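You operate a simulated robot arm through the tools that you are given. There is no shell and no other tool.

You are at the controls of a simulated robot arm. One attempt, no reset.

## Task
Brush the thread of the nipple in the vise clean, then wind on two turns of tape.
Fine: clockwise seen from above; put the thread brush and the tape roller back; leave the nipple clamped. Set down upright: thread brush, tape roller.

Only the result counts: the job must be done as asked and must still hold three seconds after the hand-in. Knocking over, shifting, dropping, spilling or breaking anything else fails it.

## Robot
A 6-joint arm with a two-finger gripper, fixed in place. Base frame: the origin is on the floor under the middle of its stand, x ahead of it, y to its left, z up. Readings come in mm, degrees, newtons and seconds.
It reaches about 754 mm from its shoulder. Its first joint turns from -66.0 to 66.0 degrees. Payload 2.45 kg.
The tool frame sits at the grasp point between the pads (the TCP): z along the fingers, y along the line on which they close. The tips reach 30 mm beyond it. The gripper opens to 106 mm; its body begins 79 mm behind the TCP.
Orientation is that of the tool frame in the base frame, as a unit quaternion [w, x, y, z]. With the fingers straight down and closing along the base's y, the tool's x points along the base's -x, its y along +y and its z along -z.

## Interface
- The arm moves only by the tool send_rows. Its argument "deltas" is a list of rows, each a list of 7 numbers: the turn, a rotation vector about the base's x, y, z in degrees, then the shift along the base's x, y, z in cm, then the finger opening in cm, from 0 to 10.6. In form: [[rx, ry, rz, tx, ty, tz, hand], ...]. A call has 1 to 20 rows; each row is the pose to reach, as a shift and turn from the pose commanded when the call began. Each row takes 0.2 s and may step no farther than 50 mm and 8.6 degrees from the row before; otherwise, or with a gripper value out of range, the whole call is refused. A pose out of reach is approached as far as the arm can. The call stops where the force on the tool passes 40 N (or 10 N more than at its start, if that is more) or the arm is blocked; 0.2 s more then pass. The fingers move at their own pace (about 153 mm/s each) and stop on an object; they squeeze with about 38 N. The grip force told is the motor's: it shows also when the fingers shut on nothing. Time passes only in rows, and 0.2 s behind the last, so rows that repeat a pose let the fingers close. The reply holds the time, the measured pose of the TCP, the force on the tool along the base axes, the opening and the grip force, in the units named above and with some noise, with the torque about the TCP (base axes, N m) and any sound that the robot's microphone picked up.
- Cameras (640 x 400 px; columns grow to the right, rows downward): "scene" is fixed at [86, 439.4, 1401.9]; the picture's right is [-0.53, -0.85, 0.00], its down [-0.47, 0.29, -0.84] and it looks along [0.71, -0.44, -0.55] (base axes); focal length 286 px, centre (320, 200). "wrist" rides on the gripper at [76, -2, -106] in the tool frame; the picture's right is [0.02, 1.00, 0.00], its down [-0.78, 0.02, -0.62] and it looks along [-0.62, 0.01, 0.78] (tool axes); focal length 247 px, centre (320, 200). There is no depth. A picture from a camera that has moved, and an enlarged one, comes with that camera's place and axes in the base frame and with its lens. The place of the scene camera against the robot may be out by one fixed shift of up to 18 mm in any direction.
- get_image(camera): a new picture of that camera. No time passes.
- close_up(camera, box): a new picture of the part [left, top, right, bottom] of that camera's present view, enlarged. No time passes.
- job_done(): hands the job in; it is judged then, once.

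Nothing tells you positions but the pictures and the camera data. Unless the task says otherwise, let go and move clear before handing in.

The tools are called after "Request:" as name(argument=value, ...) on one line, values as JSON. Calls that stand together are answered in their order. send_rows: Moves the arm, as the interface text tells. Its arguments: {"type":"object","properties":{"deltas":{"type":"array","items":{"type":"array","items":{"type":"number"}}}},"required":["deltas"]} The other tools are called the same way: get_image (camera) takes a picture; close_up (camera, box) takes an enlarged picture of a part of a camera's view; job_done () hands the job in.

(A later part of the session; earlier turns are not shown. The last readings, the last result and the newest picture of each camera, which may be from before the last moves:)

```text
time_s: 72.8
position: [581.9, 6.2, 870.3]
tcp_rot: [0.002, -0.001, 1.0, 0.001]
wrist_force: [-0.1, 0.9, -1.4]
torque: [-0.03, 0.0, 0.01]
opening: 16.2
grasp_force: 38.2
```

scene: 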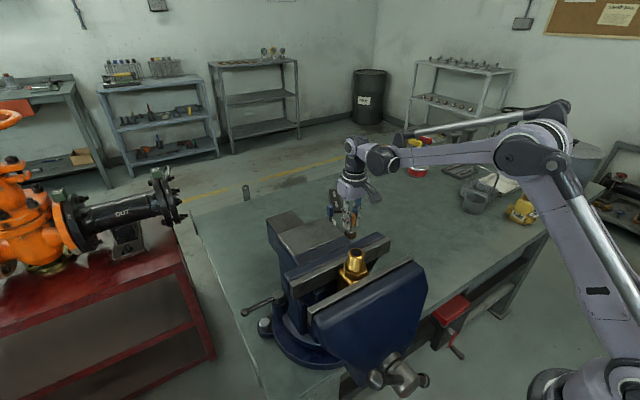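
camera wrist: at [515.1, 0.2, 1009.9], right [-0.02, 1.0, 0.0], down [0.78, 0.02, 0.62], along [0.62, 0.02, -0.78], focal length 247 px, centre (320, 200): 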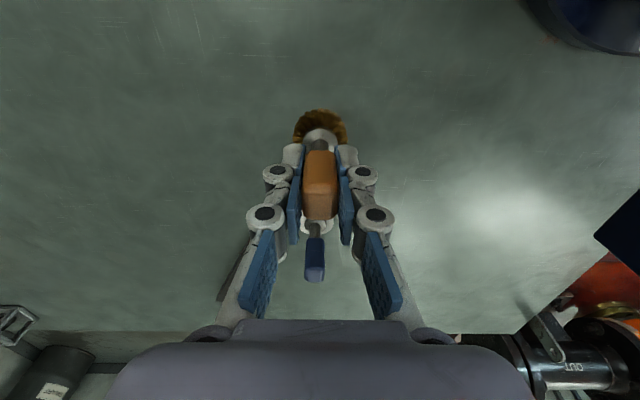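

Request:
send_rows(deltas=[[0, 0, 0, 0.25, -0.13, 0, 0.5], [0, 0, 0, 0.5, -0.27, 0, 0.5], [0, 0, 0, 0.5, -0.27, 0, 0.5], [0, 0, 0, 0.5, -0.27, 0, 0.5]])

Request:
close_up(camera="wrist", box=[240, 90, 400, 250])

Request:
send_rows(deltas=[[0, 0, 0, 0, 0, 0, 0.5]])

```text
time_s: 73.8
position: [585.6, 3.5, 870.1]
tcp_rot: [0.001, -0.001, 1.0, 0.001]
wrist_force: [0.1, 0.0, 0.1]
torque: [-0.01, -0.03, 0.0]
opening: 16.3
grasp_force: 38.3
```

```text
2.50 times, centred on (320, 170) of wrist
camera zoom: at [509.9, 1.7, 976.6], right [-0.02, 1.0, 0.0], down [0.78, 0.02, 0.62], along [0.62, 0.02, -0.78], focal length 617 px, centre (320, 275)
```

zoom: 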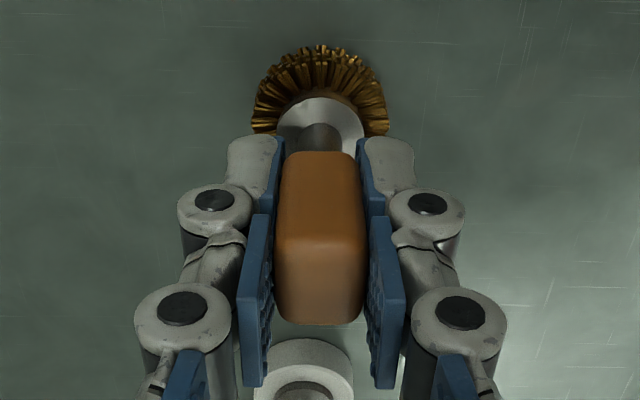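

```text
time_s: 74.2
position: [585.3, 3.0, 871.0]
tcp_rot: [0.0, -0.001, 1.0, 0.001]
wrist_force: [-0.9, 0.7, -1.6]
torque: [-0.03, 0.01, -0.02]
opening: 16.4
grasp_force: 38.4
```

Now x, y match the pick-up view. Lowering the last few millimetres with force checks.

Request:
send_rows(deltas=[[0, 0, 0, 0, 0, -0.1, 0.5], [0, 0, 0, 0, 0, -0.25, 0.5], [0, 0, 0, 0, 0, -0.25, 0.5]])

Request:
send_rows(deltas=[[0, 0, 0, 0, 0, -0.1, 0.5], [0, 0, 0, 0, 0, -0.1, 0.5]])

Request:
send_rows(deltas=[[0, 0, 0, 0, 0, -0.05, 0.5], [0, 0, 0, 0, 0, -0.05, 0.5]])

```text
time_s: 75.0
position: [585.9, 2.0, 869.9]
tcp_rot: [0.001, -0.002, 1.0, 0.0]
wrist_force: [1.0, 0.2, -0.7]
torque: [0.02, 0.0, 0.0]
opening: 16.6
grasp_force: 38.0
```

```text
time_s: 75.6
position: [585.2, 2.3, 868.0]
tcp_rot: [0.0, -0.002, 1.0, 0.0]
wrist_force: [0.5, -0.8, -0.9]
torque: [-0.01, 0.02, 0.02]
opening: 16.3
grasp_force: 38.0
```

```text
time_s: 76.2
position: [586.3, 3.0, 868.0]
tcp_rot: [0.001, 0.0, 1.0, 0.001]
wrist_force: [0.3, -0.2, -1.3]
torque: [-0.03, 0.01, 0.0]
opening: 16.7
grasp_force: 37.4
```

Request:
send_rows(deltas=[[0, 0, 0, 0, 0, -0.1, 0.5], [0, 0, 0, 0, 0, -0.1, 0.5]])

Request:
send_rows(deltas=[[0, 0, 0, 0, 0, -0.05, 0.5], [0, 0, 0, 0, 0, -0.05, 0.5]])

Request:
send_rows(deltas=[[0, 0, 0, 0, 0, -0.05, 0.5], [0, 0, 0, 0, 0, -0.05, 0.5]])

```text
time_s: 76.8
position: [586.6, 2.1, 867.0]
tcp_rot: [0.001, -0.001, 1.0, 0.0]
wrist_force: [0.5, 0.5, -1.4]
torque: [0.02, -0.02, 0.01]
opening: 16.5
grasp_force: 37.4
```

```text
time_s: 77.4
position: [586.2, 2.2, 866.8]
tcp_rot: [0.001, -0.001, 1.0, 0.001]
wrist_force: [-0.2, -0.2, 0.0]
torque: [-0.01, 0.0, 0.01]
opening: 16.4
grasp_force: 37.5
```

```text
time_s: 78.0
position: [585.4, 2.7, 867.4]
tcp_rot: [0.0, 0.0, 1.0, 0.0]
wrist_force: [1.8, -1.6, 7.3]
torque: [-0.13, 0.05, 0.03]
opening: 16.7
grasp_force: 38.4
```

Touchdown felt (7 N). Relaxing slightly and opening the hand.

Request:
send_rows(deltas=[[0, 0, 0, 0, 0, 0.04, 0.5], [0, 0, 0, 0, 0, 0.04, 2.2], [0, 0, 0, 0, 0, 0.04, 3.5], [0, 0, 0, 0, 0, 0.04, 6.0], [0, 0, 0, 0, 0, 0.04, 7.0], [0, 0, 0, 0, 0, 0.04, 7.0]])

Request:
close_up(camera="wrist", box=[240, 90, 400, 250])

Request:
close_up(camera="scene", box=[310, 170, 410, 270])

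```text
time_s: 79.4
position: [587.0, 2.3, 866.2]
tcp_rot: [0.001, -0.001, 1.0, 0.001]
wrist_force: [0.0, 0.6, 0.3]
torque: [-0.01, -0.03, -0.01]
opening: 70.1
grasp_force: 0.0
```

```text
2.50 times, centred on (320, 170) of wrist
camera zoom: at [509.9, 1.2, 972.4], right [-0.02, 1.0, 0.0], down [0.78, 0.02, 0.62], along [0.62, 0.02, -0.78], focal length 617 px, centre (320, 275)
```

zoom: 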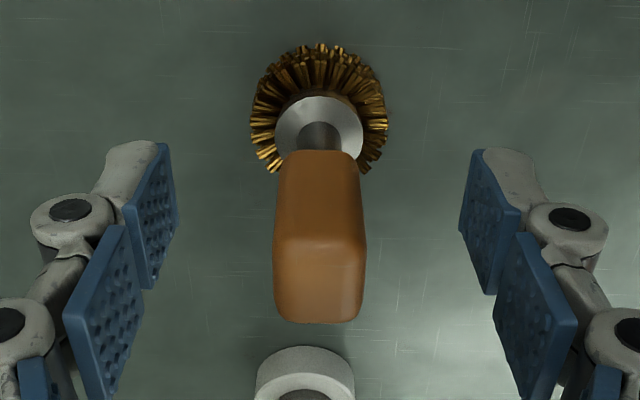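

```text
4.00 times, centred on (360, 220) of scene
camera zoom: at [86.0, 439.4, 1401.9], right [-0.53, -0.85, 0.0], down [-0.47, 0.29, -0.84], along [0.71, -0.44, -0.55], focal length 1143 px, centre (160, 120)
```

zoom: 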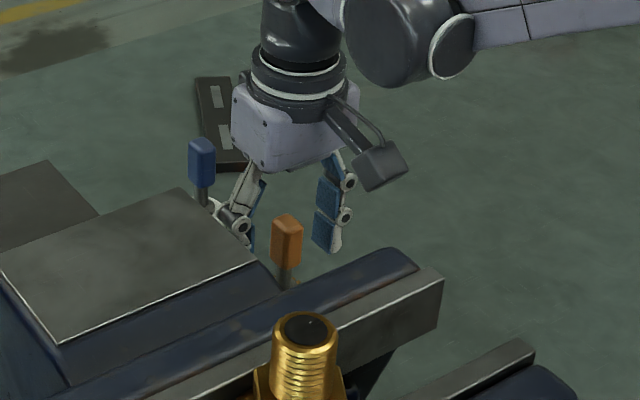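

The brush is back standing upright in its place. Next, lift and move toward the blue-handled tape roller for a close look.

Request:
send_rows(deltas=[[0, 0, 0, 0, 0, 2.0, 7.0], [0, 0, 0, 0, 0, 4.5, 7.0], [0, 0, 0, 0, 0, 7.0, 7.0], [0, 0, 0, 0, 0, 9.5, 7.0], [0, 0, 0, 2.5, 0, 9.5, 7.0], [0, 0, 0, 5.5, 0, 9.5, 7.0], [0, 0, 0, 8.5, 0, 9.5, 7.0], [0, 0, 0, 8.5, 0, 9.5, 7.0], [0, 0, 0, 8.5, 0, 9.5, 7.0]])

Request:
get_image(camera="wrist")

Request:
close_up(camera="wrist", box=[270, 100, 370, 200])

Request:
send_rows(deltas=[[0, 0, 0, 0, 0, 0, 7.0]])

```text
time_s: 81.4
position: [672.8, 6.3, 959.6]
tcp_rot: [0.001, -0.001, 1.0, 0.001]
wrist_force: [-0.2, -0.3, -0.7]
torque: [-0.06, 0.01, -0.02]
opening: 70.0
grasp_force: 0.0
```

```text
taken
camera wrist: at [596.5, 4.0, 1065.5], right [-0.02, 1.0, 0.0], down [0.78, 0.02, 0.62], along [0.62, 0.02, -0.78], focal length 247 px, centre (320, 200)
```

wrist: 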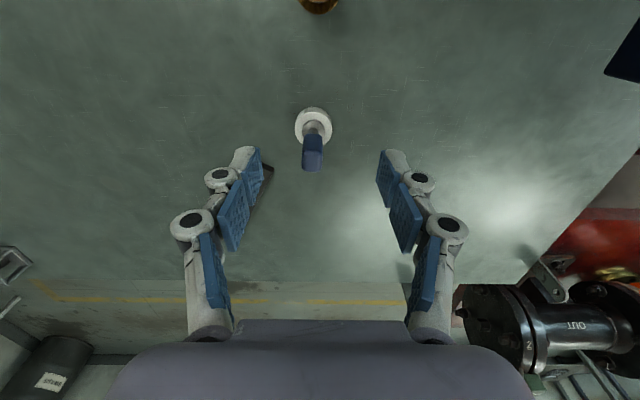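

```text
4.00 times, centred on (320, 150) of wrist
camera zoom: at [596.5, 4.0, 1065.5], right [-0.02, 1.0, 0.0], down [0.78, 0.02, 0.62], along [0.62, 0.02, -0.78], focal length 988 px, centre (320, 400)
```

zoom: 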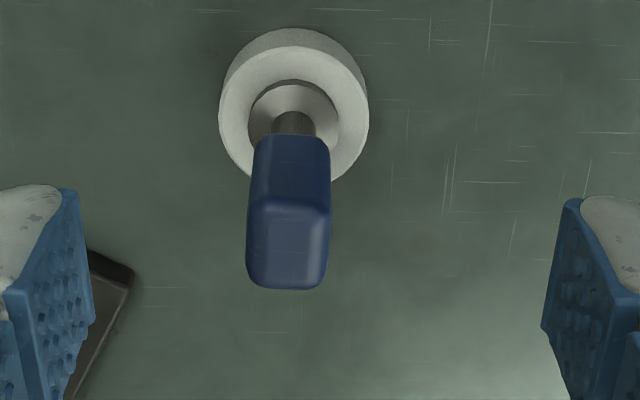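

```text
time_s: 81.8
position: [672.0, 6.2, 959.6]
tcp_rot: [0.001, -0.001, 1.0, 0.0]
wrist_force: [-0.1, 0.5, 0.5]
torque: [-0.05, 0.03, -0.05]
opening: 70.1
grasp_force: 0.0
```

The roller handle is at about (705.3, -0.5), top at z≈875. I'll move above it and verify before lowering.

Request:
send_rows(deltas=[[0, 0, 0, 1.1, -0.22, 0, 7.0], [0, 0, 0, 2.2, -0.45, 0, 7.0], [0, 0, 0, 3.28, -0.67, 0, 7.0], [0, 0, 0, 3.28, -0.67, -1.7, 7.0], [0, 0, 0, 3.28, -0.67, -3.5, 7.0], [0, 0, 0, 3.28, -0.67, -3.5, 7.0], [0, 0, 0, 3.28, -0.67, -3.5, 7.0]])

Request:
close_up(camera="wrist", box=[240, 80, 400, 200])

Request:
send_rows(deltas=[[0, 0, 0, 0, 0, 0, 7.0]])

```text
time_s: 83.4
position: [690.3, -3.7, 924.0]
tcp_rot: [0.001, -0.001, 1.0, 0.001]
wrist_force: [0.6, 0.9, 0.5]
torque: [0.02, 0.01, -0.01]
opening: 70.1
grasp_force: 0.0
out of reach, approached as far as the arm can: row 1, 2, 3, 4, 5, 6, 7
```

```text
3.33 times, centred on (320, 140) of wrist
camera zoom: at [613.7, -5.0, 1030.1], right [-0.02, 1.0, 0.0], down [0.78, 0.02, 0.62], along [0.62, 0.02, -0.78], focal length 823 px, centre (320, 400)
```

zoom: 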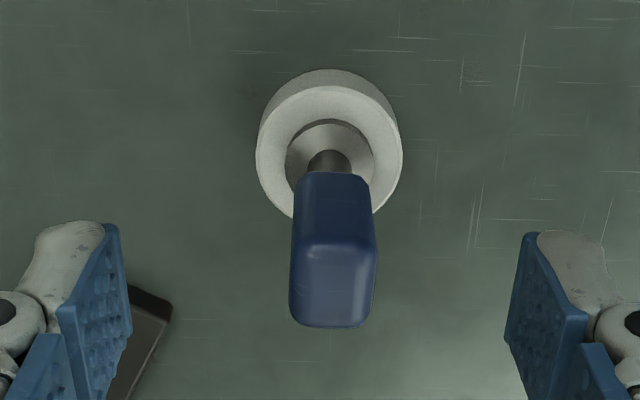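

```text
time_s: 83.8
position: [689.5, -3.0, 923.7]
tcp_rot: [0.0, 0.0, 1.0, 0.001]
wrist_force: [0.4, 0.0, 0.2]
torque: [0.02, 0.03, -0.01]
opening: 69.7
grasp_force: 0.0
```

The vertical-hand reach ends a few mm short of the roller. I'll tilt the hand 8° about the closing axis (fingertips forward), which keeps the pads flat on the handle and brings it within reach.

Request:
send_rows(deltas=[[0, -2, 0, 0, 0, 0, 7.0], [0, -4, 0, 0, 0, 0, 7.0], [0, -6, 0, 0, 0, 0, 7.0], [0, -8, 0, 0, 0, 0, 7.0], [0, -8, 0, 0.5, 0.1, 0, 7.0], [0, -8, 0, 1.0, 0.2, 0, 7.0], [0, -8, 0, 1.5, 0.3, 0, 7.0], [0, -8, 0, 1.5, 0.3, 0, 7.0], [0, -8, 0, 1.5, 0.3, 0, 7.0]])

Request:
get_image(camera="wrist")

Request:
close_up(camera="wrist", box=[240, 80, 400, 200])

Request:
send_rows(deltas=[[0, 0, 0, 0, 0, 0, 7.0]])

```text
time_s: 85.8
position: [704.5, -0.9, 923.7]
tcp_rot: [0.071, -0.001, 0.997, 0.0]
wrist_force: [-0.6, -0.6, 0.0]
torque: [0.0, 0.02, 0.03]
opening: 70.0
grasp_force: 0.0
```

```text
taken
camera wrist: at [614.5, -2.4, 1018.4], right [-0.02, 1.0, 0.0], down [0.69, 0.02, 0.73], along [0.73, 0.02, -0.69], focal length 247 px, centre (320, 200)
```

wrist: 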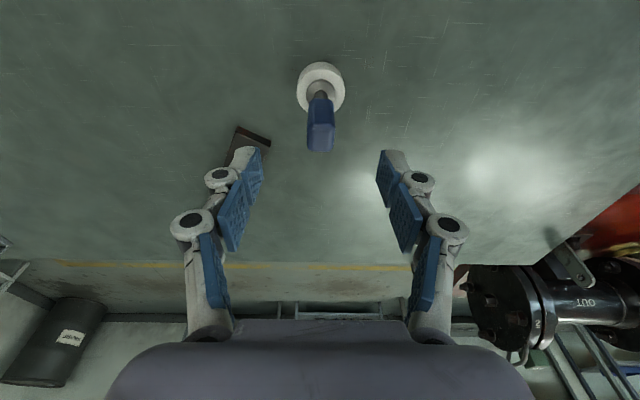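

```text
3.33 times, centred on (320, 140) of wrist
camera zoom: at [614.5, -2.4, 1018.4], right [-0.02, 1.0, 0.0], down [0.69, 0.02, 0.73], along [0.73, 0.02, -0.69], focal length 823 px, centre (320, 400)
```

zoom: 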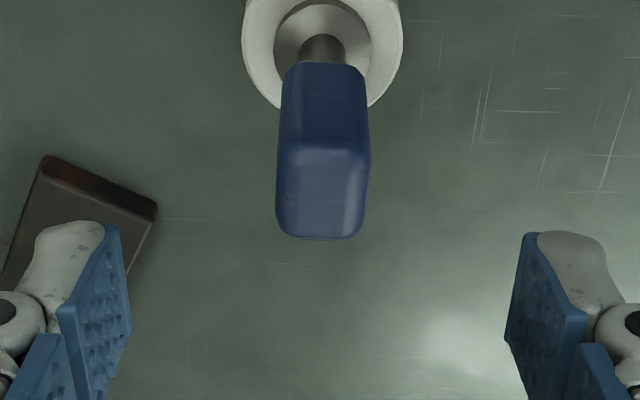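

```text
time_s: 86.2
position: [704.8, -0.9, 924.2]
tcp_rot: [0.07, -0.001, 0.998, 0.002]
wrist_force: [0.4, 0.2, 0.0]
torque: [-0.03, 0.01, 0.0]
opening: 69.9
grasp_force: 0.1
```

In reach now and well centred. Descending to grip height.

Request:
send_rows(deltas=[[0, 0, 0, 0.08, 0.08, -2.0, 7.0], [0, 0, 0, 0.08, 0.08, -4.0, 7.0], [0, 0, 0, 0.08, 0.08, -5.9, 7.0], [0, 0, 0, 0.08, 0.08, -5.9, 7.0], [0, 0, 0, 0.08, 0.08, -5.9, 7.0]])

Request:
close_up(camera="wrist", box=[240, 90, 400, 250])

Request:
send_rows(deltas=[[0, 0, 0, 0, 0, 0, 7.0]])

```text
time_s: 87.4
position: [705.4, -0.5, 864.1]
tcp_rot: [0.071, 0.0, 0.998, 0.001]
wrist_force: [-0.9, -1.0, -0.1]
torque: [0.0, 0.02, -0.01]
opening: 70.0
grasp_force: 0.2
```

```text
2.50 times, centred on (320, 170) of wrist
camera zoom: at [614.0, -1.7, 958.7], right [-0.02, 1.0, 0.0], down [0.69, 0.02, 0.73], along [0.73, 0.02, -0.69], focal length 617 px, centre (320, 275)
```

zoom: 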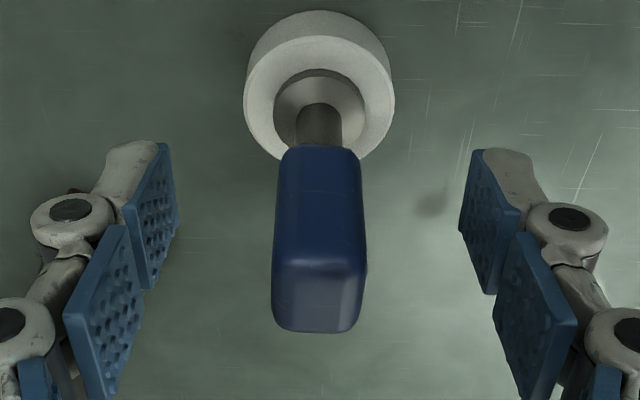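

```text
time_s: 87.8
position: [703.4, 0.3, 864.7]
tcp_rot: [0.07, 0.0, 0.998, 0.0]
wrist_force: [-0.3, -0.2, -0.3]
torque: [0.01, -0.01, 0.05]
opening: 69.8
grasp_force: 0.0
```

Handle is centred between the pads. Closing.

Request:
send_rows(deltas=[[0, 0, 0, 0, 0, 0, 5.0], [0, 0, 0, 0, 0, 0, 3.0], [0, 0, 0, 0, 0, 0, 0.5], [0, 0, 0, 0, 0, 0, 0.5], [0, 0, 0, 0, 0, 0, 0.5]])

Request:
close_up(camera="wrist", box=[240, 90, 400, 250])

Request:
close_up(camera="scene", box=[300, 160, 400, 260])

Request:
send_rows(deltas=[[0, 0, 0, 0, 0, 0, 0.5]])

```text
time_s: 89.0
position: [702.9, -0.5, 866.0]
tcp_rot: [0.071, -0.001, 0.997, 0.001]
wrist_force: [1.3, 0.2, 1.5]
torque: [-0.02, 0.01, 0.04]
opening: 16.6
grasp_force: 37.6
```

```text
2.50 times, centred on (320, 170) of wrist
camera zoom: at [614.0, -1.7, 959.0], right [-0.02, 1.0, 0.0], down [0.69, 0.02, 0.73], along [0.73, 0.02, -0.69], focal length 617 px, centre (320, 275)
```

zoom: 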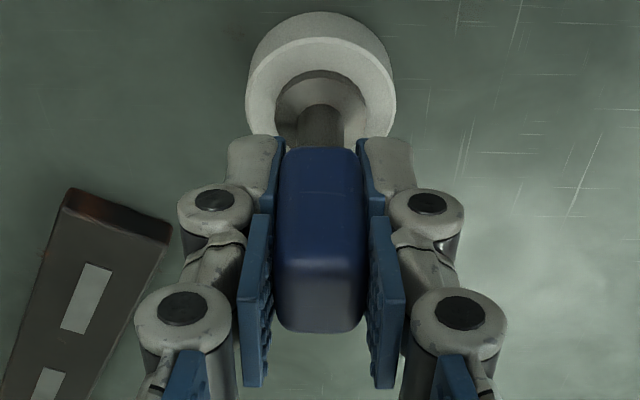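

```text
4.00 times, centred on (350, 210) of scene
camera zoom: at [85.9, 439.4, 1401.9], right [-0.53, -0.85, 0.0], down [-0.47, 0.29, -0.84], along [0.71, -0.44, -0.55], focal length 1143 px, centre (200, 160)
```

zoom: 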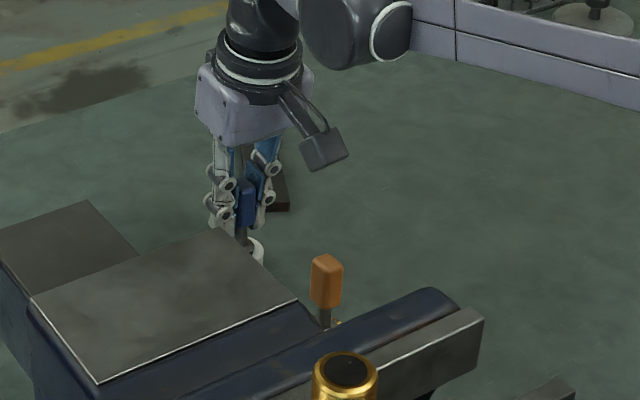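

```text
time_s: 89.4
position: [704.4, -0.0, 864.7]
tcp_rot: [0.071, -0.001, 0.997, 0.002]
wrist_force: [0.6, 0.1, 1.3]
torque: [-0.05, -0.01, -0.01]
opening: 16.5
grasp_force: 37.8
```

The roller is gripped. Lifting and retracting over a path clear of the brush.

Request:
send_rows(deltas=[[0, 0, 0, 0, 0, 0.5, 0.5], [0, 0, 0, 0, 0, 1.5, 0.5], [0, 0, 0, 0, 0, 3.5, 0.5], [0, 0, 0, -0.7, 0, 5.5, 0.5], [0, 0, 0, -2.0, 0, 8.0, 0.5], [0, 0, 0, -4.0, 0, 10.5, 0.5], [0, 0, 0, -6.0, 0, 13.0, 0.5], [0, 0, 0, -8.5, 0, 15.5, 0.5], [0, 0, 0, -11.0, 0, 18.0, 0.5], [0, 0, 0, -13.5, 0, 20.5, 0.5], [0, 0, 0, -16.0, 0, 23.0, 0.5], [0, 0, 0, -18.5, 0, 25.5, 0.5], [0, 0, 0, -21.0, 0, 28.0, 0.5], [0, 0, 0, -23.0, 0, 31.0, 0.5], [0, 0, 0, -24.0, 0, 33.0, 0.5], [0, 0, 0, -24.0, 0, 33.0, 0.5]])

Request:
close_up(camera="wrist", box=[240, 90, 400, 250])

Request:
get_image(camera="scene")

```text
time_s: 92.8
position: [464.9, -0.2, 1193.6]
tcp_rot: [0.07, -0.001, 0.998, 0.001]
wrist_force: [0.0, 0.1, -0.2]
torque: [0.02, 0.01, -0.01]
opening: 16.4
grasp_force: 38.0
```

```text
2.50 times, centred on (320, 170) of wrist
camera zoom: at [374.3, -2.0, 1287.5], right [-0.02, 1.0, 0.0], down [0.69, 0.02, 0.73], along [0.73, 0.02, -0.69], focal length 617 px, centre (320, 275)
```

zoom: 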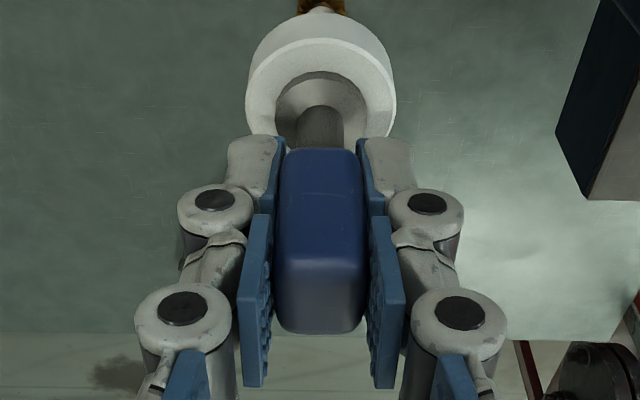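

```text
taken
```

scene: 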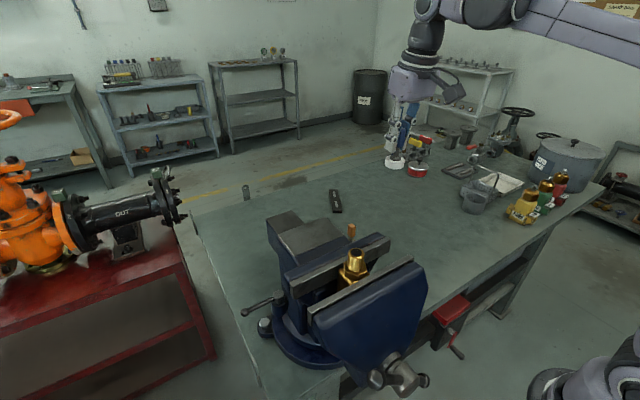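

The roller sits unchanged in the hand. I'll move it beside the nipple (front-right side) at a safe height and compare in the scene view.

Request:
send_rows(deltas=[[0, 0, 0, -1.7, 1.7, 0, 0.5], [0, 0, 0, -3.4, 3.4, 0, 0.5], [0, 0, 0, -5.1, 5.1, 0, 0.5], [0, 0, 0, -6.8, 6.8, 0, 0.5], [0, 0, 0, -8.5, 8.5, 0, 0.5], [0, 0, 0, -10.2, 10.2, 0, 0.5], [0, 0, 0, -11.9, 11.9, 0, 0.5], [0, 0, 0, -13.6, 13.6, 0, 0.5], [0, 0, 0, -15.3, 15.3, 0, 0.5], [0, 0, 0, -16.8, 16.8, 0, 0.5], [0, 0, 0, -16.8, 16.8, -2.0, 0.5], [0, 0, 0, -16.8, 16.8, -3.5, 0.5], [0, 0, 0, -16.8, 16.8, -3.5, 0.5]])

Request:
close_up(camera="scene", box=[320, 200, 416, 296])

Request:
send_rows(deltas=[[0, 0, 0, 0, 0, 0, 0.5]])

Request:
close_up(camera="wrist", box=[240, 20, 440, 160])

```text
time_s: 95.6
position: [295.4, 167.9, 1157.0]
tcp_rot: [0.07, -0.002, 0.998, 0.001]
wrist_force: [-0.6, 0.6, -1.2]
torque: [0.0, 0.02, 0.01]
opening: 16.3
grasp_force: 37.7
```

```text
4.17 times, centred on (368, 248) of scene
camera zoom: at [86.0, 439.4, 1401.9], right [-0.53, -0.85, 0.0], down [-0.47, 0.29, -0.84], along [0.71, -0.44, -0.55], focal length 1191 px, centre (120, 0)
```

zoom: 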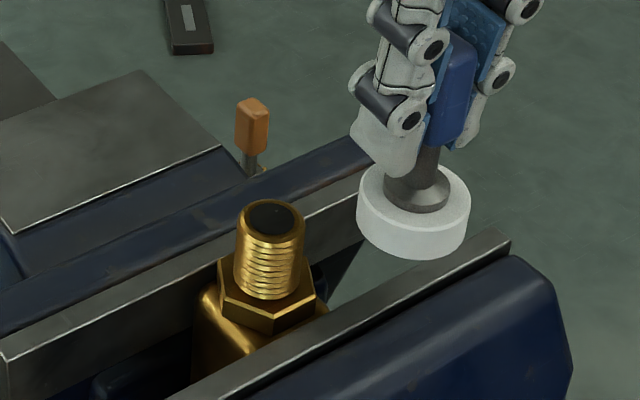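

```text
time_s: 96.0
position: [295.7, 166.9, 1157.9]
tcp_rot: [0.071, 0.0, 0.997, 0.0]
wrist_force: [0.4, 1.0, -1.7]
torque: [0.0, 0.01, 0.01]
opening: 16.3
grasp_force: 37.9
```

```text
2.86 times, centred on (340, 90) of wrist
camera zoom: at [205.3, 166.3, 1251.5], right [-0.02, 1.0, 0.0], down [0.69, 0.02, 0.73], along [0.73, 0.02, -0.69], focal length 706 px, centre (263, 514)
```

zoom: 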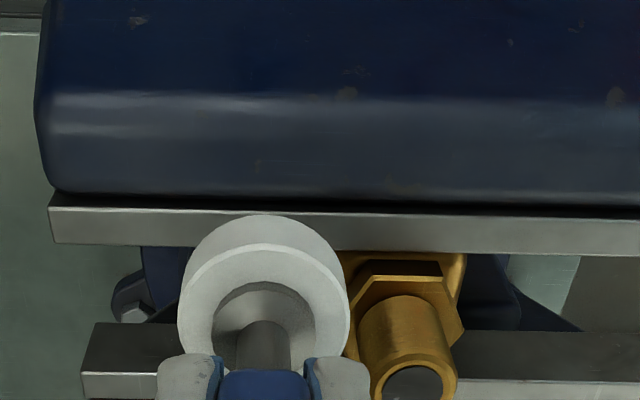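

The roller is about 14 mm thick and 42 mm across. It needs to drop about 19 mm to be level with the thread; then I'll ease toward contact.

Request:
send_rows(deltas=[[0, 0, 0, 0, 0, -1.0, 0.5], [0, 0, 0, 0, 0, -1.85, 0.5], [0, 0, 0, 0.25, 0.4, -1.85, 0.5], [0, 0, 0, 0.5, 0.8, -1.85, 0.5], [0, 0, 0, 0.69, 1.1, -1.85, 0.5], [0, 0, 0, 0.69, 1.1, -1.85, 0.5]])

Request:
close_up(camera="scene", box=[320, 210, 400, 290])

Request:
send_rows(deltas=[[0, 0, 0, 0, 0, 0, 0.5]])

```text
time_s: 97.4
position: [303.2, 179.9, 1140.7]
tcp_rot: [0.071, 0.0, 0.997, 0.001]
wrist_force: [-0.5, -0.7, -0.5]
torque: [0.01, 0.01, 0.01]
opening: 16.5
grasp_force: 38.1
```

```text
5.00 times, centred on (360, 250) of scene
camera zoom: at [86.0, 439.4, 1401.9], right [-0.53, -0.85, 0.0], down [-0.47, 0.29, -0.84], along [0.71, -0.44, -0.55], focal length 1429 px, centre (120, -50)
```

zoom: 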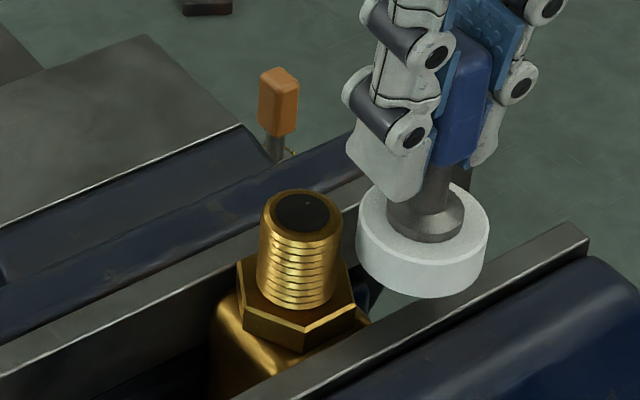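

```text
time_s: 97.8
position: [302.7, 178.9, 1141.5]
tcp_rot: [0.071, 0.0, 0.998, 0.001]
wrist_force: [0.0, 0.4, -1.3]
torque: [-0.03, 0.0, 0.01]
opening: 16.3
grasp_force: 38.5
```

Request:
send_rows(deltas=[[0, 0, 0, 0, 0, -0.2, 0.5], [0, 0, 0, 0, 0, -0.4, 0.5], [0, 0, 0, 0.05, 0.09, -0.4, 0.5], [0, 0, 0, 0.11, 0.17, -0.4, 0.5], [0, 0, 0, 0.11, 0.17, -0.4, 0.5]])

Request:
send_rows(deltas=[[0, 0, 0, 0.05, 0.085, 0, 0.5], [0, 0, 0, 0.05, 0.085, 0, 0.5]])

Request:
send_rows(deltas=[[0, 0, 0, 0.05, 0.085, 0, 0.5], [0, 0, 0, 0.05, 0.085, 0, 0.5]])

Request:
close_up(camera="scene", box=[320, 210, 400, 290])

```text
time_s: 99.0
position: [305.1, 177.9, 1136.8]
tcp_rot: [0.071, -0.002, 0.998, 0.001]
wrist_force: [0.2, 0.0, -0.5]
torque: [0.0, 0.02, -0.01]
opening: 16.6
grasp_force: 38.1
```

```text
time_s: 99.6
position: [307.0, 181.5, 1138.1]
tcp_rot: [0.07, -0.001, 0.998, 0.002]
wrist_force: [-0.4, -0.2, -0.9]
torque: [-0.02, -0.01, -0.03]
opening: 16.1
grasp_force: 37.5
```

```text
time_s: 100.2
position: [307.3, 180.9, 1137.5]
tcp_rot: [0.07, -0.001, 0.998, 0.0]
wrist_force: [0.0, 0.0, -0.3]
torque: [0.02, -0.01, -0.02]
opening: 16.5
grasp_force: 37.7
```

```text
5.00 times, centred on (360, 250) of scene
camera zoom: at [86.0, 439.4, 1401.9], right [-0.53, -0.85, 0.0], down [-0.47, 0.29, -0.84], along [0.71, -0.44, -0.55], focal length 1429 px, centre (120, -50)
```

zoom: 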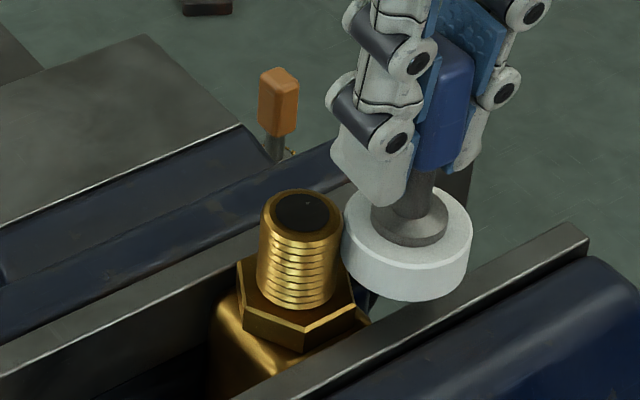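

Request:
send_rows(deltas=[[0, 0, 0, 0, 0, -0.3, 0.5], [0, 0, 0, 0, 0, -0.3, 0.5]])

Request:
send_rows(deltas=[[0, 0, 0, 0.05, 0.085, 0, 0.5], [0, 0, 0, 0.05, 0.085, 0, 0.5]])

Request:
send_rows(deltas=[[0, 0, 0, 0.025, 0.042, 0, 0.5], [0, 0, 0, 0.025, 0.042, 0, 0.5]])

Request:
close_up(camera="scene", box=[320, 210, 400, 290])

```text
time_s: 100.8
position: [306.6, 183.2, 1133.8]
tcp_rot: [0.07, 0.0, 0.998, 0.001]
wrist_force: [0.6, 0.1, -1.0]
torque: [0.0, -0.02, -0.02]
opening: 16.7
grasp_force: 37.9
```

```text
time_s: 101.4
position: [307.3, 182.5, 1134.3]
tcp_rot: [0.069, 0.0, 0.998, -0.001]
wrist_force: [-1.9, -4.1, -0.9]
torque: [-0.28, 0.14, -0.01]
opening: 16.4
grasp_force: 38.2
```

```text
time_s: 102.0
position: [307.5, 182.4, 1134.6]
tcp_rot: [0.07, -0.001, 0.998, 0.0]
wrist_force: [-4.2, -8.2, 0.0]
torque: [-0.48, 0.3, -0.01]
opening: 16.5
grasp_force: 38.2
```

```text
5.00 times, centred on (360, 250) of scene
camera zoom: at [85.8, 439.1, 1402.0], right [-0.53, -0.85, 0.0], down [-0.47, 0.29, -0.84], along [0.71, -0.44, -0.55], focal length 1429 px, centre (120, -50)
```

zoom: 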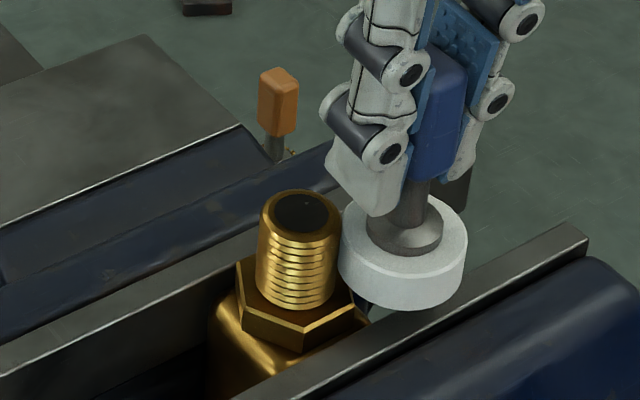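

Contact at about 9 N. Starting the clockwise winding in 20° steps, trimming the radius from the force each time.

Request:
send_rows(deltas=[[0, 0, 0, -0.26, 0.14, 0, 0.5], [0, 0, 0, -0.5, 0.31, 0, 0.5], [0, 0, 0, -0.72, 0.51, 0, 0.5], [0, 0, 0, -0.92, 0.73, 0, 0.5]])

Request:
close_up(camera="scene", box=[320, 210, 400, 290])

```text
time_s: 103.0
position: [297.7, 190.5, 1133.3]
tcp_rot: [0.071, -0.001, 0.997, 0.001]
wrist_force: [0.4, 0.0, -1.2]
torque: [0.02, 0.0, 0.04]
opening: 16.5
grasp_force: 38.4
```

```text
5.00 times, centred on (360, 250) of scene
camera zoom: at [86.0, 439.4, 1401.9], right [-0.53, -0.85, 0.0], down [-0.47, 0.29, -0.84], along [0.71, -0.44, -0.55], focal length 1429 px, centre (120, -50)
```

zoom: 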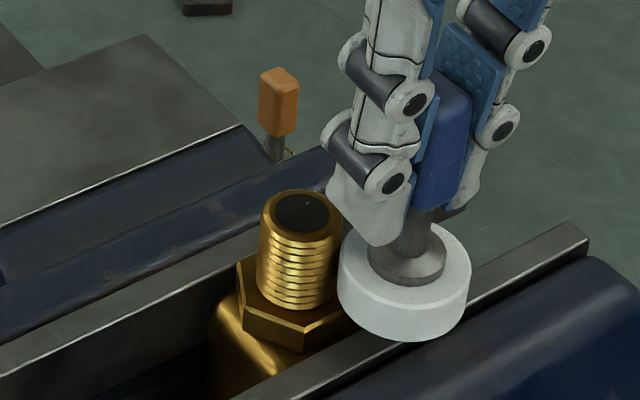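

Request:
send_rows(deltas=[[0, 0, 0, 0.04, 0.03, 0, 0.5], [0, 0, 0, 0.04, 0.03, 0, 0.5]])

Request:
send_rows(deltas=[[0, 0, 0, 0.04, 0.03, 0, 0.5], [0, 0, 0, 0.04, 0.03, 0, 0.5]])

Request:
send_rows(deltas=[[0, 0, 0, 0.04, 0.03, 0, 0.5], [0, 0, 0, 0.04, 0.03, 0, 0.5]])

```text
time_s: 103.6
position: [298.4, 192.1, 1132.7]
tcp_rot: [0.07, -0.001, 0.998, 0.002]
wrist_force: [0.9, 0.3, -1.2]
torque: [-0.01, 0.03, 0.04]
opening: 16.5
grasp_force: 37.3
```

```text
time_s: 104.2
position: [298.4, 191.2, 1134.5]
tcp_rot: [0.069, -0.001, 0.998, 0.0]
wrist_force: [-1.1, -1.2, -1.2]
torque: [-0.07, 0.04, -0.05]
opening: 16.5
grasp_force: 37.7
```

```text
time_s: 104.8
position: [298.3, 191.5, 1133.9]
tcp_rot: [0.07, -0.002, 0.998, 0.0]
wrist_force: [-4.3, -3.0, 0.6]
torque: [-0.18, 0.23, 0.05]
opening: 16.3
grasp_force: 37.9
```

Request:
send_rows(deltas=[[0, 0, 0, -0.14, 0.26, 0, 0.5], [0, 0, 0, -0.27, 0.52, 0, 0.5], [0, 0, 0, -0.38, 0.78, 0, 0.5], [0, 0, 0, -0.47, 1.06, 0, 0.5]])

Request:
close_up(camera="scene", box=[320, 210, 400, 290])

```text
time_s: 105.8
position: [294.2, 201.7, 1134.8]
tcp_rot: [0.071, 0.0, 0.998, 0.002]
wrist_force: [-6.3, -4.3, -0.3]
torque: [-0.28, 0.43, -0.04]
opening: 16.3
grasp_force: 38.1
```

```text
5.00 times, centred on (360, 250) of scene
camera zoom: at [85.8, 439.2, 1402.0], right [-0.53, -0.85, 0.0], down [-0.47, 0.29, -0.84], along [0.71, -0.44, -0.55], focal length 1429 px, centre (120, -50)
```

zoom: 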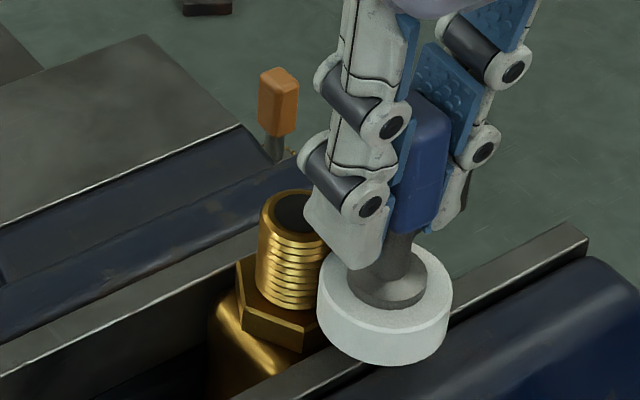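

Request:
send_rows(deltas=[[0, 0, 0, -0.06, 0.29, 0, 0.5], [0, 0, 0, -0.1, 0.57, 0, 0.5], [0, 0, 0, -0.11, 0.86, 0, 0.5], [0, 0, 0, -0.1, 1.15, 0, 0.5]])

Request:
close_up(camera="scene", box=[320, 210, 400, 290])

```text
time_s: 106.8
position: [292.8, 213.1, 1134.0]
tcp_rot: [0.071, -0.001, 0.997, 0.001]
wrist_force: [-6.5, -0.6, 0.1]
torque: [-0.07, 0.44, -0.03]
opening: 16.8
grasp_force: 37.2
```

```text
5.00 times, centred on (360, 250) of scene
camera zoom: at [85.8, 439.3, 1402.0], right [-0.53, -0.85, 0.0], down [-0.47, 0.29, -0.84], along [0.71, -0.44, -0.55], focal length 1429 px, centre (120, -50)
```

zoom: 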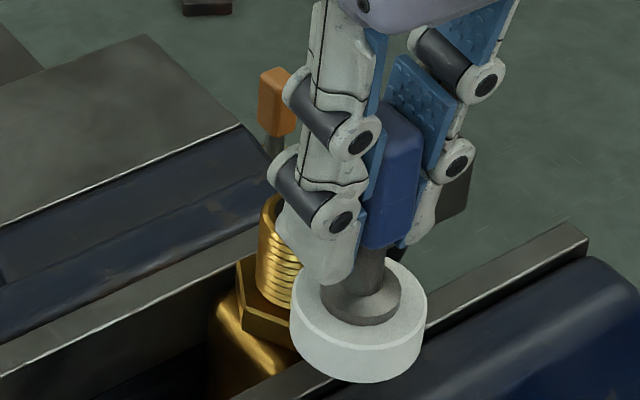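

Request:
send_rows(deltas=[[0, 0, 0, 0.04, 0.29, 0, 0.5], [0, 0, 0, 0.08, 0.57, 0, 0.5], [0, 0, 0, 0.16, 0.85, 0, 0.5], [0, 0, 0, 0.27, 1.12, 0, 0.5]])

Request:
close_up(camera="scene", box=[320, 210, 400, 290])

```text
time_s: 107.8
position: [295.1, 225.6, 1133.3]
tcp_rot: [0.07, -0.001, 0.998, 0.001]
wrist_force: [-4.4, 0.1, -0.4]
torque: [0.05, 0.22, -0.01]
opening: 16.3
grasp_force: 37.8
```

```text
5.00 times, centred on (360, 250) of scene
camera zoom: at [85.8, 439.4, 1401.9], right [-0.53, -0.85, 0.0], down [-0.47, 0.29, -0.84], along [0.71, -0.44, -0.55], focal length 1429 px, centre (120, -50)
```

zoom: 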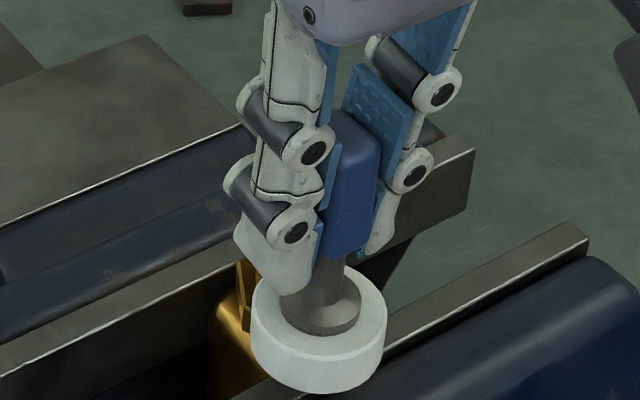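

Request:
send_rows(deltas=[[0, 0, 0, 0.16, 0.25, 0, 0.5], [0, 0, 0, 0.32, 0.49, 0, 0.5], [0, 0, 0, 0.49, 0.72, 0, 0.5], [0, 0, 0, 0.69, 0.93, 0, 0.5]])

Request:
close_up(camera="scene", box=[320, 210, 400, 290])

```text
time_s: 108.8
position: [302.5, 232.5, 1135.9]
tcp_rot: [0.072, 0.001, 0.997, 0.0]
wrist_force: [0.4, -0.3, 0.3]
torque: [-0.01, 0.04, 0.02]
opening: 16.2
grasp_force: 37.6
```

```text
5.00 times, centred on (360, 250) of scene
camera zoom: at [86.0, 439.4, 1401.9], right [-0.53, -0.85, 0.0], down [-0.47, 0.29, -0.84], along [0.71, -0.44, -0.55], focal length 1429 px, centre (120, -50)
```

zoom: 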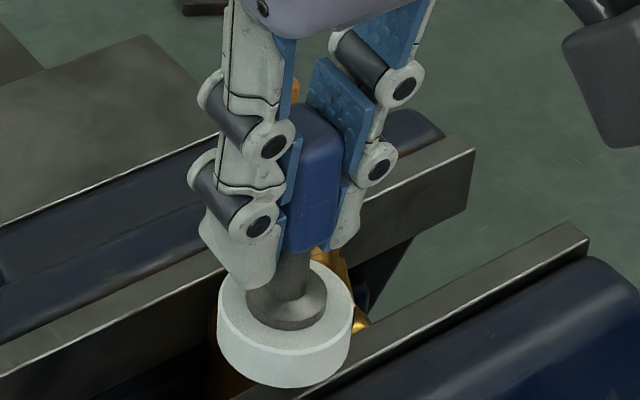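

Request:
send_rows(deltas=[[0, 0, 0, 0.04, -0.04, 0, 0.5], [0, 0, 0, 0.04, -0.04, 0, 0.5]])

Request:
send_rows(deltas=[[0, 0, 0, 0.04, -0.04, 0, 0.5], [0, 0, 0, 0.04, -0.04, 0, 0.5]])

Request:
send_rows(deltas=[[0, 0, 0, 0.04, -0.04, 0, 0.5], [0, 0, 0, 0.04, -0.04, 0, 0.5]])

```text
time_s: 109.4
position: [301.5, 234.4, 1135.2]
tcp_rot: [0.071, -0.001, 0.997, 0.001]
wrist_force: [-0.5, -0.1, -0.7]
torque: [0.01, -0.04, 0.02]
opening: 16.5
grasp_force: 37.7
```

```text
time_s: 110.0
position: [302.6, 232.8, 1134.8]
tcp_rot: [0.07, -0.001, 0.998, 0.001]
wrist_force: [-1.3, 0.3, -1.1]
torque: [0.03, 0.06, -0.01]
opening: 16.3
grasp_force: 38.0
```

```text
time_s: 110.6
position: [301.5, 233.5, 1134.6]
tcp_rot: [0.07, -0.001, 0.998, 0.001]
wrist_force: [-6.8, 3.7, 0.4]
torque: [0.25, 0.42, -0.03]
opening: 16.1
grasp_force: 38.2
```

Request:
send_rows(deltas=[[0, 0, 0, 0.21, 0.17, 0, 0.5], [0, 0, 0, 0.43, 0.32, 0, 0.5]])

Request:
send_rows(deltas=[[0, 0, 0, 0.24, 0.13, 0, 0.5], [0, 0, 0, 0.49, 0.24, 0, 0.5]])

Request:
close_up(camera="scene", box=[310, 210, 390, 290])

```text
time_s: 111.2
position: [306.7, 236.0, 1134.5]
tcp_rot: [0.068, -0.001, 0.998, 0.001]
wrist_force: [-13.9, 7.0, 0.8]
torque: [0.38, 0.92, -0.13]
opening: 16.6
grasp_force: 37.9
```

```text
time_s: 111.8
position: [312.6, 238.6, 1134.7]
tcp_rot: [0.07, -0.001, 0.998, 0.002]
wrist_force: [-9.1, 10.2, 1.1]
torque: [0.61, 0.61, -0.1]
opening: 16.3
grasp_force: 38.3
```

```text
5.00 times, centred on (350, 250) of scene
camera zoom: at [85.7, 439.7, 1401.8], right [-0.53, -0.85, 0.0], down [-0.47, 0.29, -0.84], along [0.71, -0.44, -0.55], focal length 1429 px, centre (170, -50)
```

zoom: 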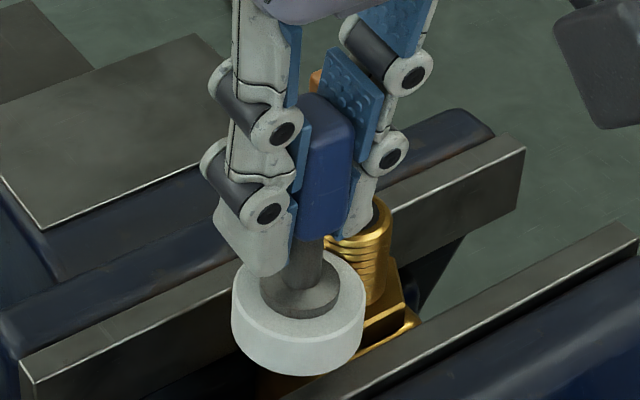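

Request:
close_up(camera="scene", box=[345, 240, 375, 275])

Request:
close_up(camera="wrist", box=[220, 20, 400, 140])

```text
11.43 times, centred on (360, 258) of scene
camera zoom: at [85.7, 439.7, 1401.8], right [-0.53, -0.85, 0.0], down [-0.47, 0.29, -0.84], along [0.71, -0.44, -0.55], focal length 3266 px, centre (-137, -457)
```

zoom: 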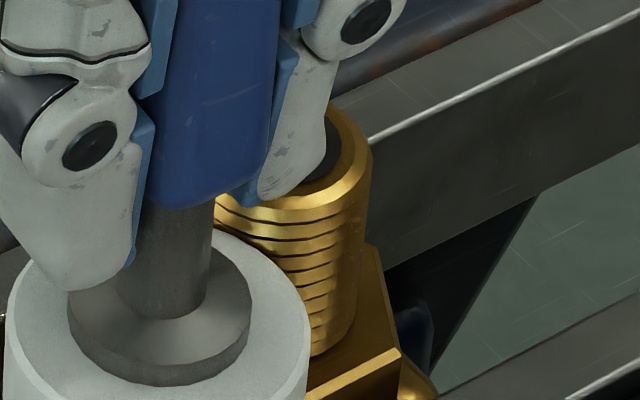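

```text
3.33 times, centred on (310, 80) of wrist
camera zoom: at [222.4, 237.1, 1229.0], right [-0.02, 1.0, 0.0], down [0.69, 0.01, 0.72], along [0.72, 0.02, -0.69], focal length 823 px, centre (353, 600)
```

zoom: 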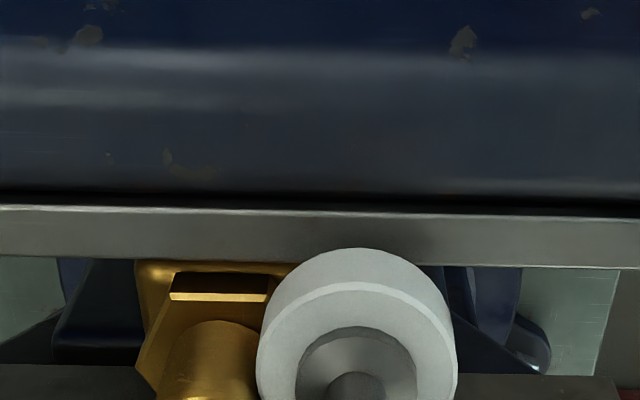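

Request:
send_rows(deltas=[[0, 0, 0, 0.26, 0.1, 0, 0.5], [0, 0, 0, 0.52, 0.18, 0, 0.5], [0, 0, 0, 0.79, 0.22, 0, 0.5]])

Request:
close_up(camera="scene", box=[310, 210, 390, 290])

```text
time_s: 112.6
position: [320.8, 241.7, 1135.1]
tcp_rot: [0.07, 0.0, 0.998, 0.002]
wrist_force: [-4.7, 11.7, 0.8]
torque: [0.68, 0.32, -0.09]
opening: 16.5
grasp_force: 38.4
```

```text
5.00 times, centred on (350, 250) of scene
camera zoom: at [85.8, 439.7, 1401.8], right [-0.53, -0.85, 0.0], down [-0.47, 0.29, -0.84], along [0.71, -0.44, -0.55], focal length 1429 px, centre (170, -50)
```

zoom: 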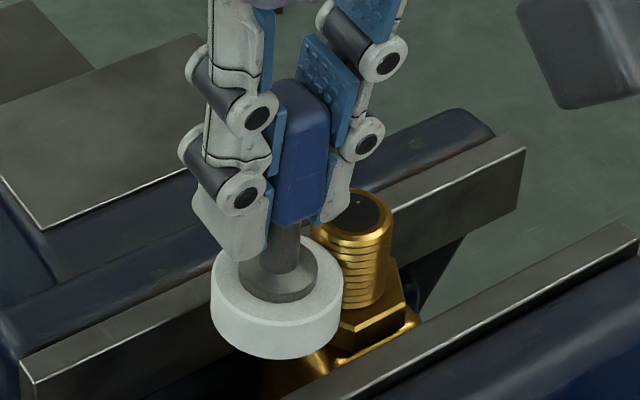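

Request:
send_rows(deltas=[[0, 0, 0, 0.27, 0.03, 0, 0.5], [0, 0, 0, 0.55, 0.02, 0, 0.5], [0, 0, 0, 0.82, -0.03, 0, 0.5]])

Request:
close_up(camera="scene", box=[310, 210, 390, 290])

```text
time_s: 113.4
position: [329.5, 239.9, 1134.5]
tcp_rot: [0.07, -0.001, 0.998, 0.001]
wrist_force: [-1.7, 13.9, 1.0]
torque: [0.86, 0.09, -0.11]
opening: 16.5
grasp_force: 38.3
```

```text
5.00 times, centred on (350, 250) of scene
camera zoom: at [85.9, 439.8, 1401.8], right [-0.53, -0.85, 0.0], down [-0.47, 0.29, -0.84], along [0.71, -0.44, -0.55], focal length 1429 px, centre (170, -50)
```

zoom: 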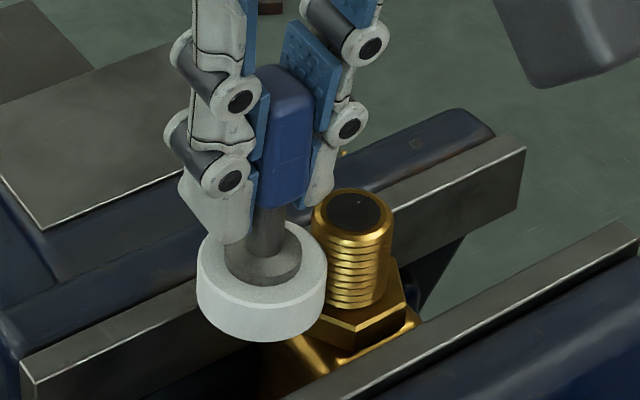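

Request:
send_rows(deltas=[[0, 0, 0, 0.27, -0.03, 0, 0.5], [0, 0, 0, 0.54, -0.1, 0, 0.5], [0, 0, 0, 0.8, -0.2, 0, 0.5]])

Request:
close_up(camera="scene", box=[310, 210, 390, 290])

```text
time_s: 114.2
position: [336.5, 238.8, 1134.6]
tcp_rot: [0.07, 0.0, 0.998, 0.0]
wrist_force: [-0.5, 12.2, 0.3]
torque: [0.82, 0.06, -0.13]
opening: 16.2
grasp_force: 37.8
```

```text
5.00 times, centred on (350, 250) of scene
camera zoom: at [85.9, 439.7, 1401.8], right [-0.53, -0.85, 0.0], down [-0.47, 0.29, -0.84], along [0.71, -0.44, -0.55], focal length 1429 px, centre (170, -50)
```

zoom: 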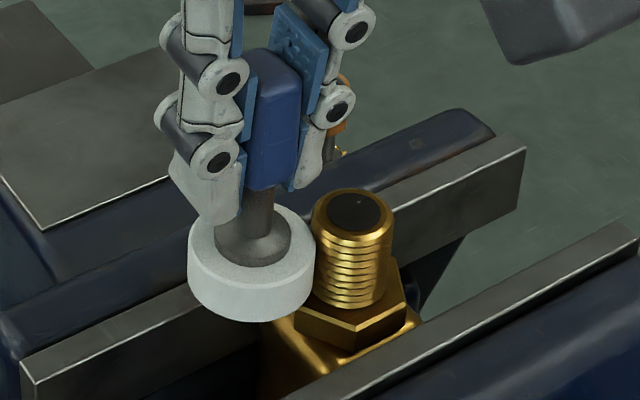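

Request:
send_rows(deltas=[[0, 0, 0, 0.23, -0.13, 0, 0.5], [0, 0, 0, 0.46, -0.28, 0, 0.5], [0, 0, 0, 0.68, -0.44, 0, 0.5]])

Request:
close_up(camera="wrist", box=[220, 10, 400, 130])

```text
time_s: 115.0
position: [347.0, 233.2, 1133.7]
tcp_rot: [0.071, -0.001, 0.997, 0.0]
wrist_force: [8.2, 11.1, 0.5]
torque: [0.66, -0.39, -0.07]
opening: 16.7
grasp_force: 37.9
```

```text
3.33 times, centred on (310, 70) of wrist
camera zoom: at [255.4, 232.0, 1228.0], right [-0.02, 1.0, 0.0], down [0.69, 0.02, 0.73], along [0.73, 0.01, -0.69], focal length 823 px, centre (353, 633)
```

zoom: 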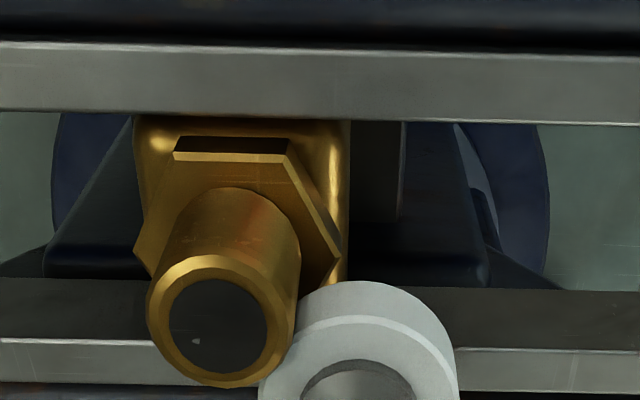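

Request:
send_rows(deltas=[[0, 0, 0, 0.22, -0.18, 0, 0.5], [0, 0, 0, 0.41, -0.37, 0, 0.5], [0, 0, 0, 0.59, -0.58, 0, 0.5]])

```text
time_s: 115.8
position: [349.9, 228.7, 1133.8]
tcp_rot: [0.071, 0.0, 0.997, 0.002]
wrist_force: [6.2, 13.7, -2.4]
torque: [0.84, -0.44, -0.16]
opening: 16.6
grasp_force: 38.1
```

Request:
send_rows(deltas=[[0, 0, 0, 0.17, -0.22, 0, 0.5], [0, 0, 0, 0.31, -0.46, 0, 0.5], [0, 0, 0, 0.42, -0.71, 0, 0.5]])

Request:
close_up(camera="scene", box=[310, 210, 390, 290])

```text
time_s: 116.6
position: [355.7, 221.2, 1134.3]
tcp_rot: [0.072, 0.001, 0.997, 0.0]
wrist_force: [8.4, 3.7, 0.2]
torque: [0.27, -0.54, -0.06]
opening: 16.4
grasp_force: 38.1
```

```text
5.00 times, centred on (350, 250) of scene
camera zoom: at [86.2, 439.5, 1401.9], right [-0.53, -0.85, 0.0], down [-0.47, 0.29, -0.84], along [0.71, -0.44, -0.55], focal length 1429 px, centre (170, -50)
```

zoom: 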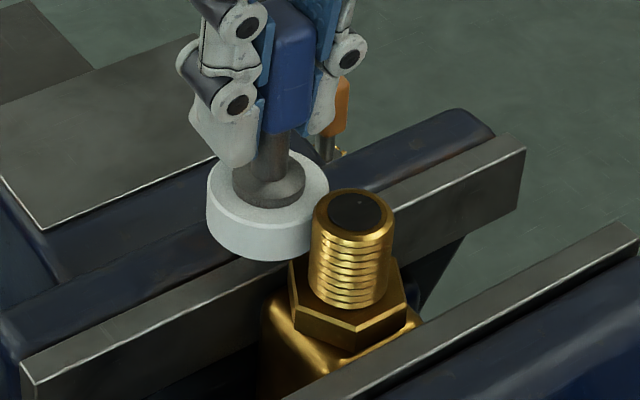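

Request:
send_rows(deltas=[[0, 0, 0, 0.08, -0.27, 0, 0.5], [0, 0, 0, 0.14, -0.54, 0, 0.5], [0, 0, 0, 0.18, -0.81, 0, 0.5]])

```text
time_s: 117.4
position: [356.5, 214.8, 1134.4]
tcp_rot: [0.071, -0.001, 0.997, 0.0]
wrist_force: [11.0, 6.1, -3.0]
torque: [0.37, -0.74, -0.07]
opening: 16.4
grasp_force: 38.1
```

Request:
send_rows(deltas=[[0, 0, 0, 0.03, -0.27, 0, 0.5], [0, 0, 0, 0.02, -0.55, 0, 0.5], [0, 0, 0, 0.0, -0.83, 0, 0.5]])

Request:
close_up(camera="scene", box=[310, 210, 390, 290])

```text
time_s: 118.2
position: [357.4, 204.4, 1134.7]
tcp_rot: [0.071, 0.0, 0.997, 0.001]
wrist_force: [12.2, 1.8, -1.6]
torque: [0.14, -0.79, -0.11]
opening: 16.4
grasp_force: 37.7
```

```text
5.00 times, centred on (350, 250) of scene
camera zoom: at [86.3, 439.4, 1401.9], right [-0.53, -0.85, 0.0], down [-0.47, 0.29, -0.84], along [0.71, -0.44, -0.55], focal length 1429 px, centre (170, -50)
```

zoom: 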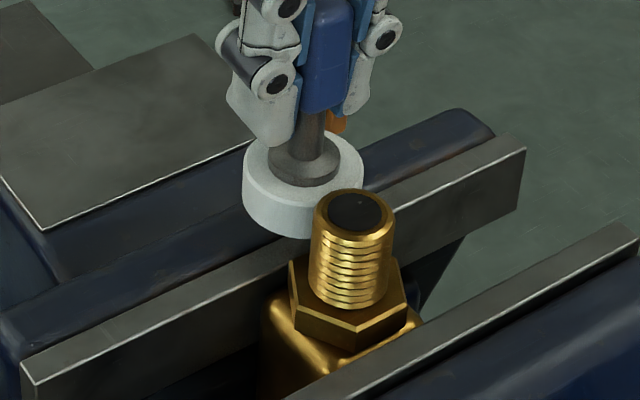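

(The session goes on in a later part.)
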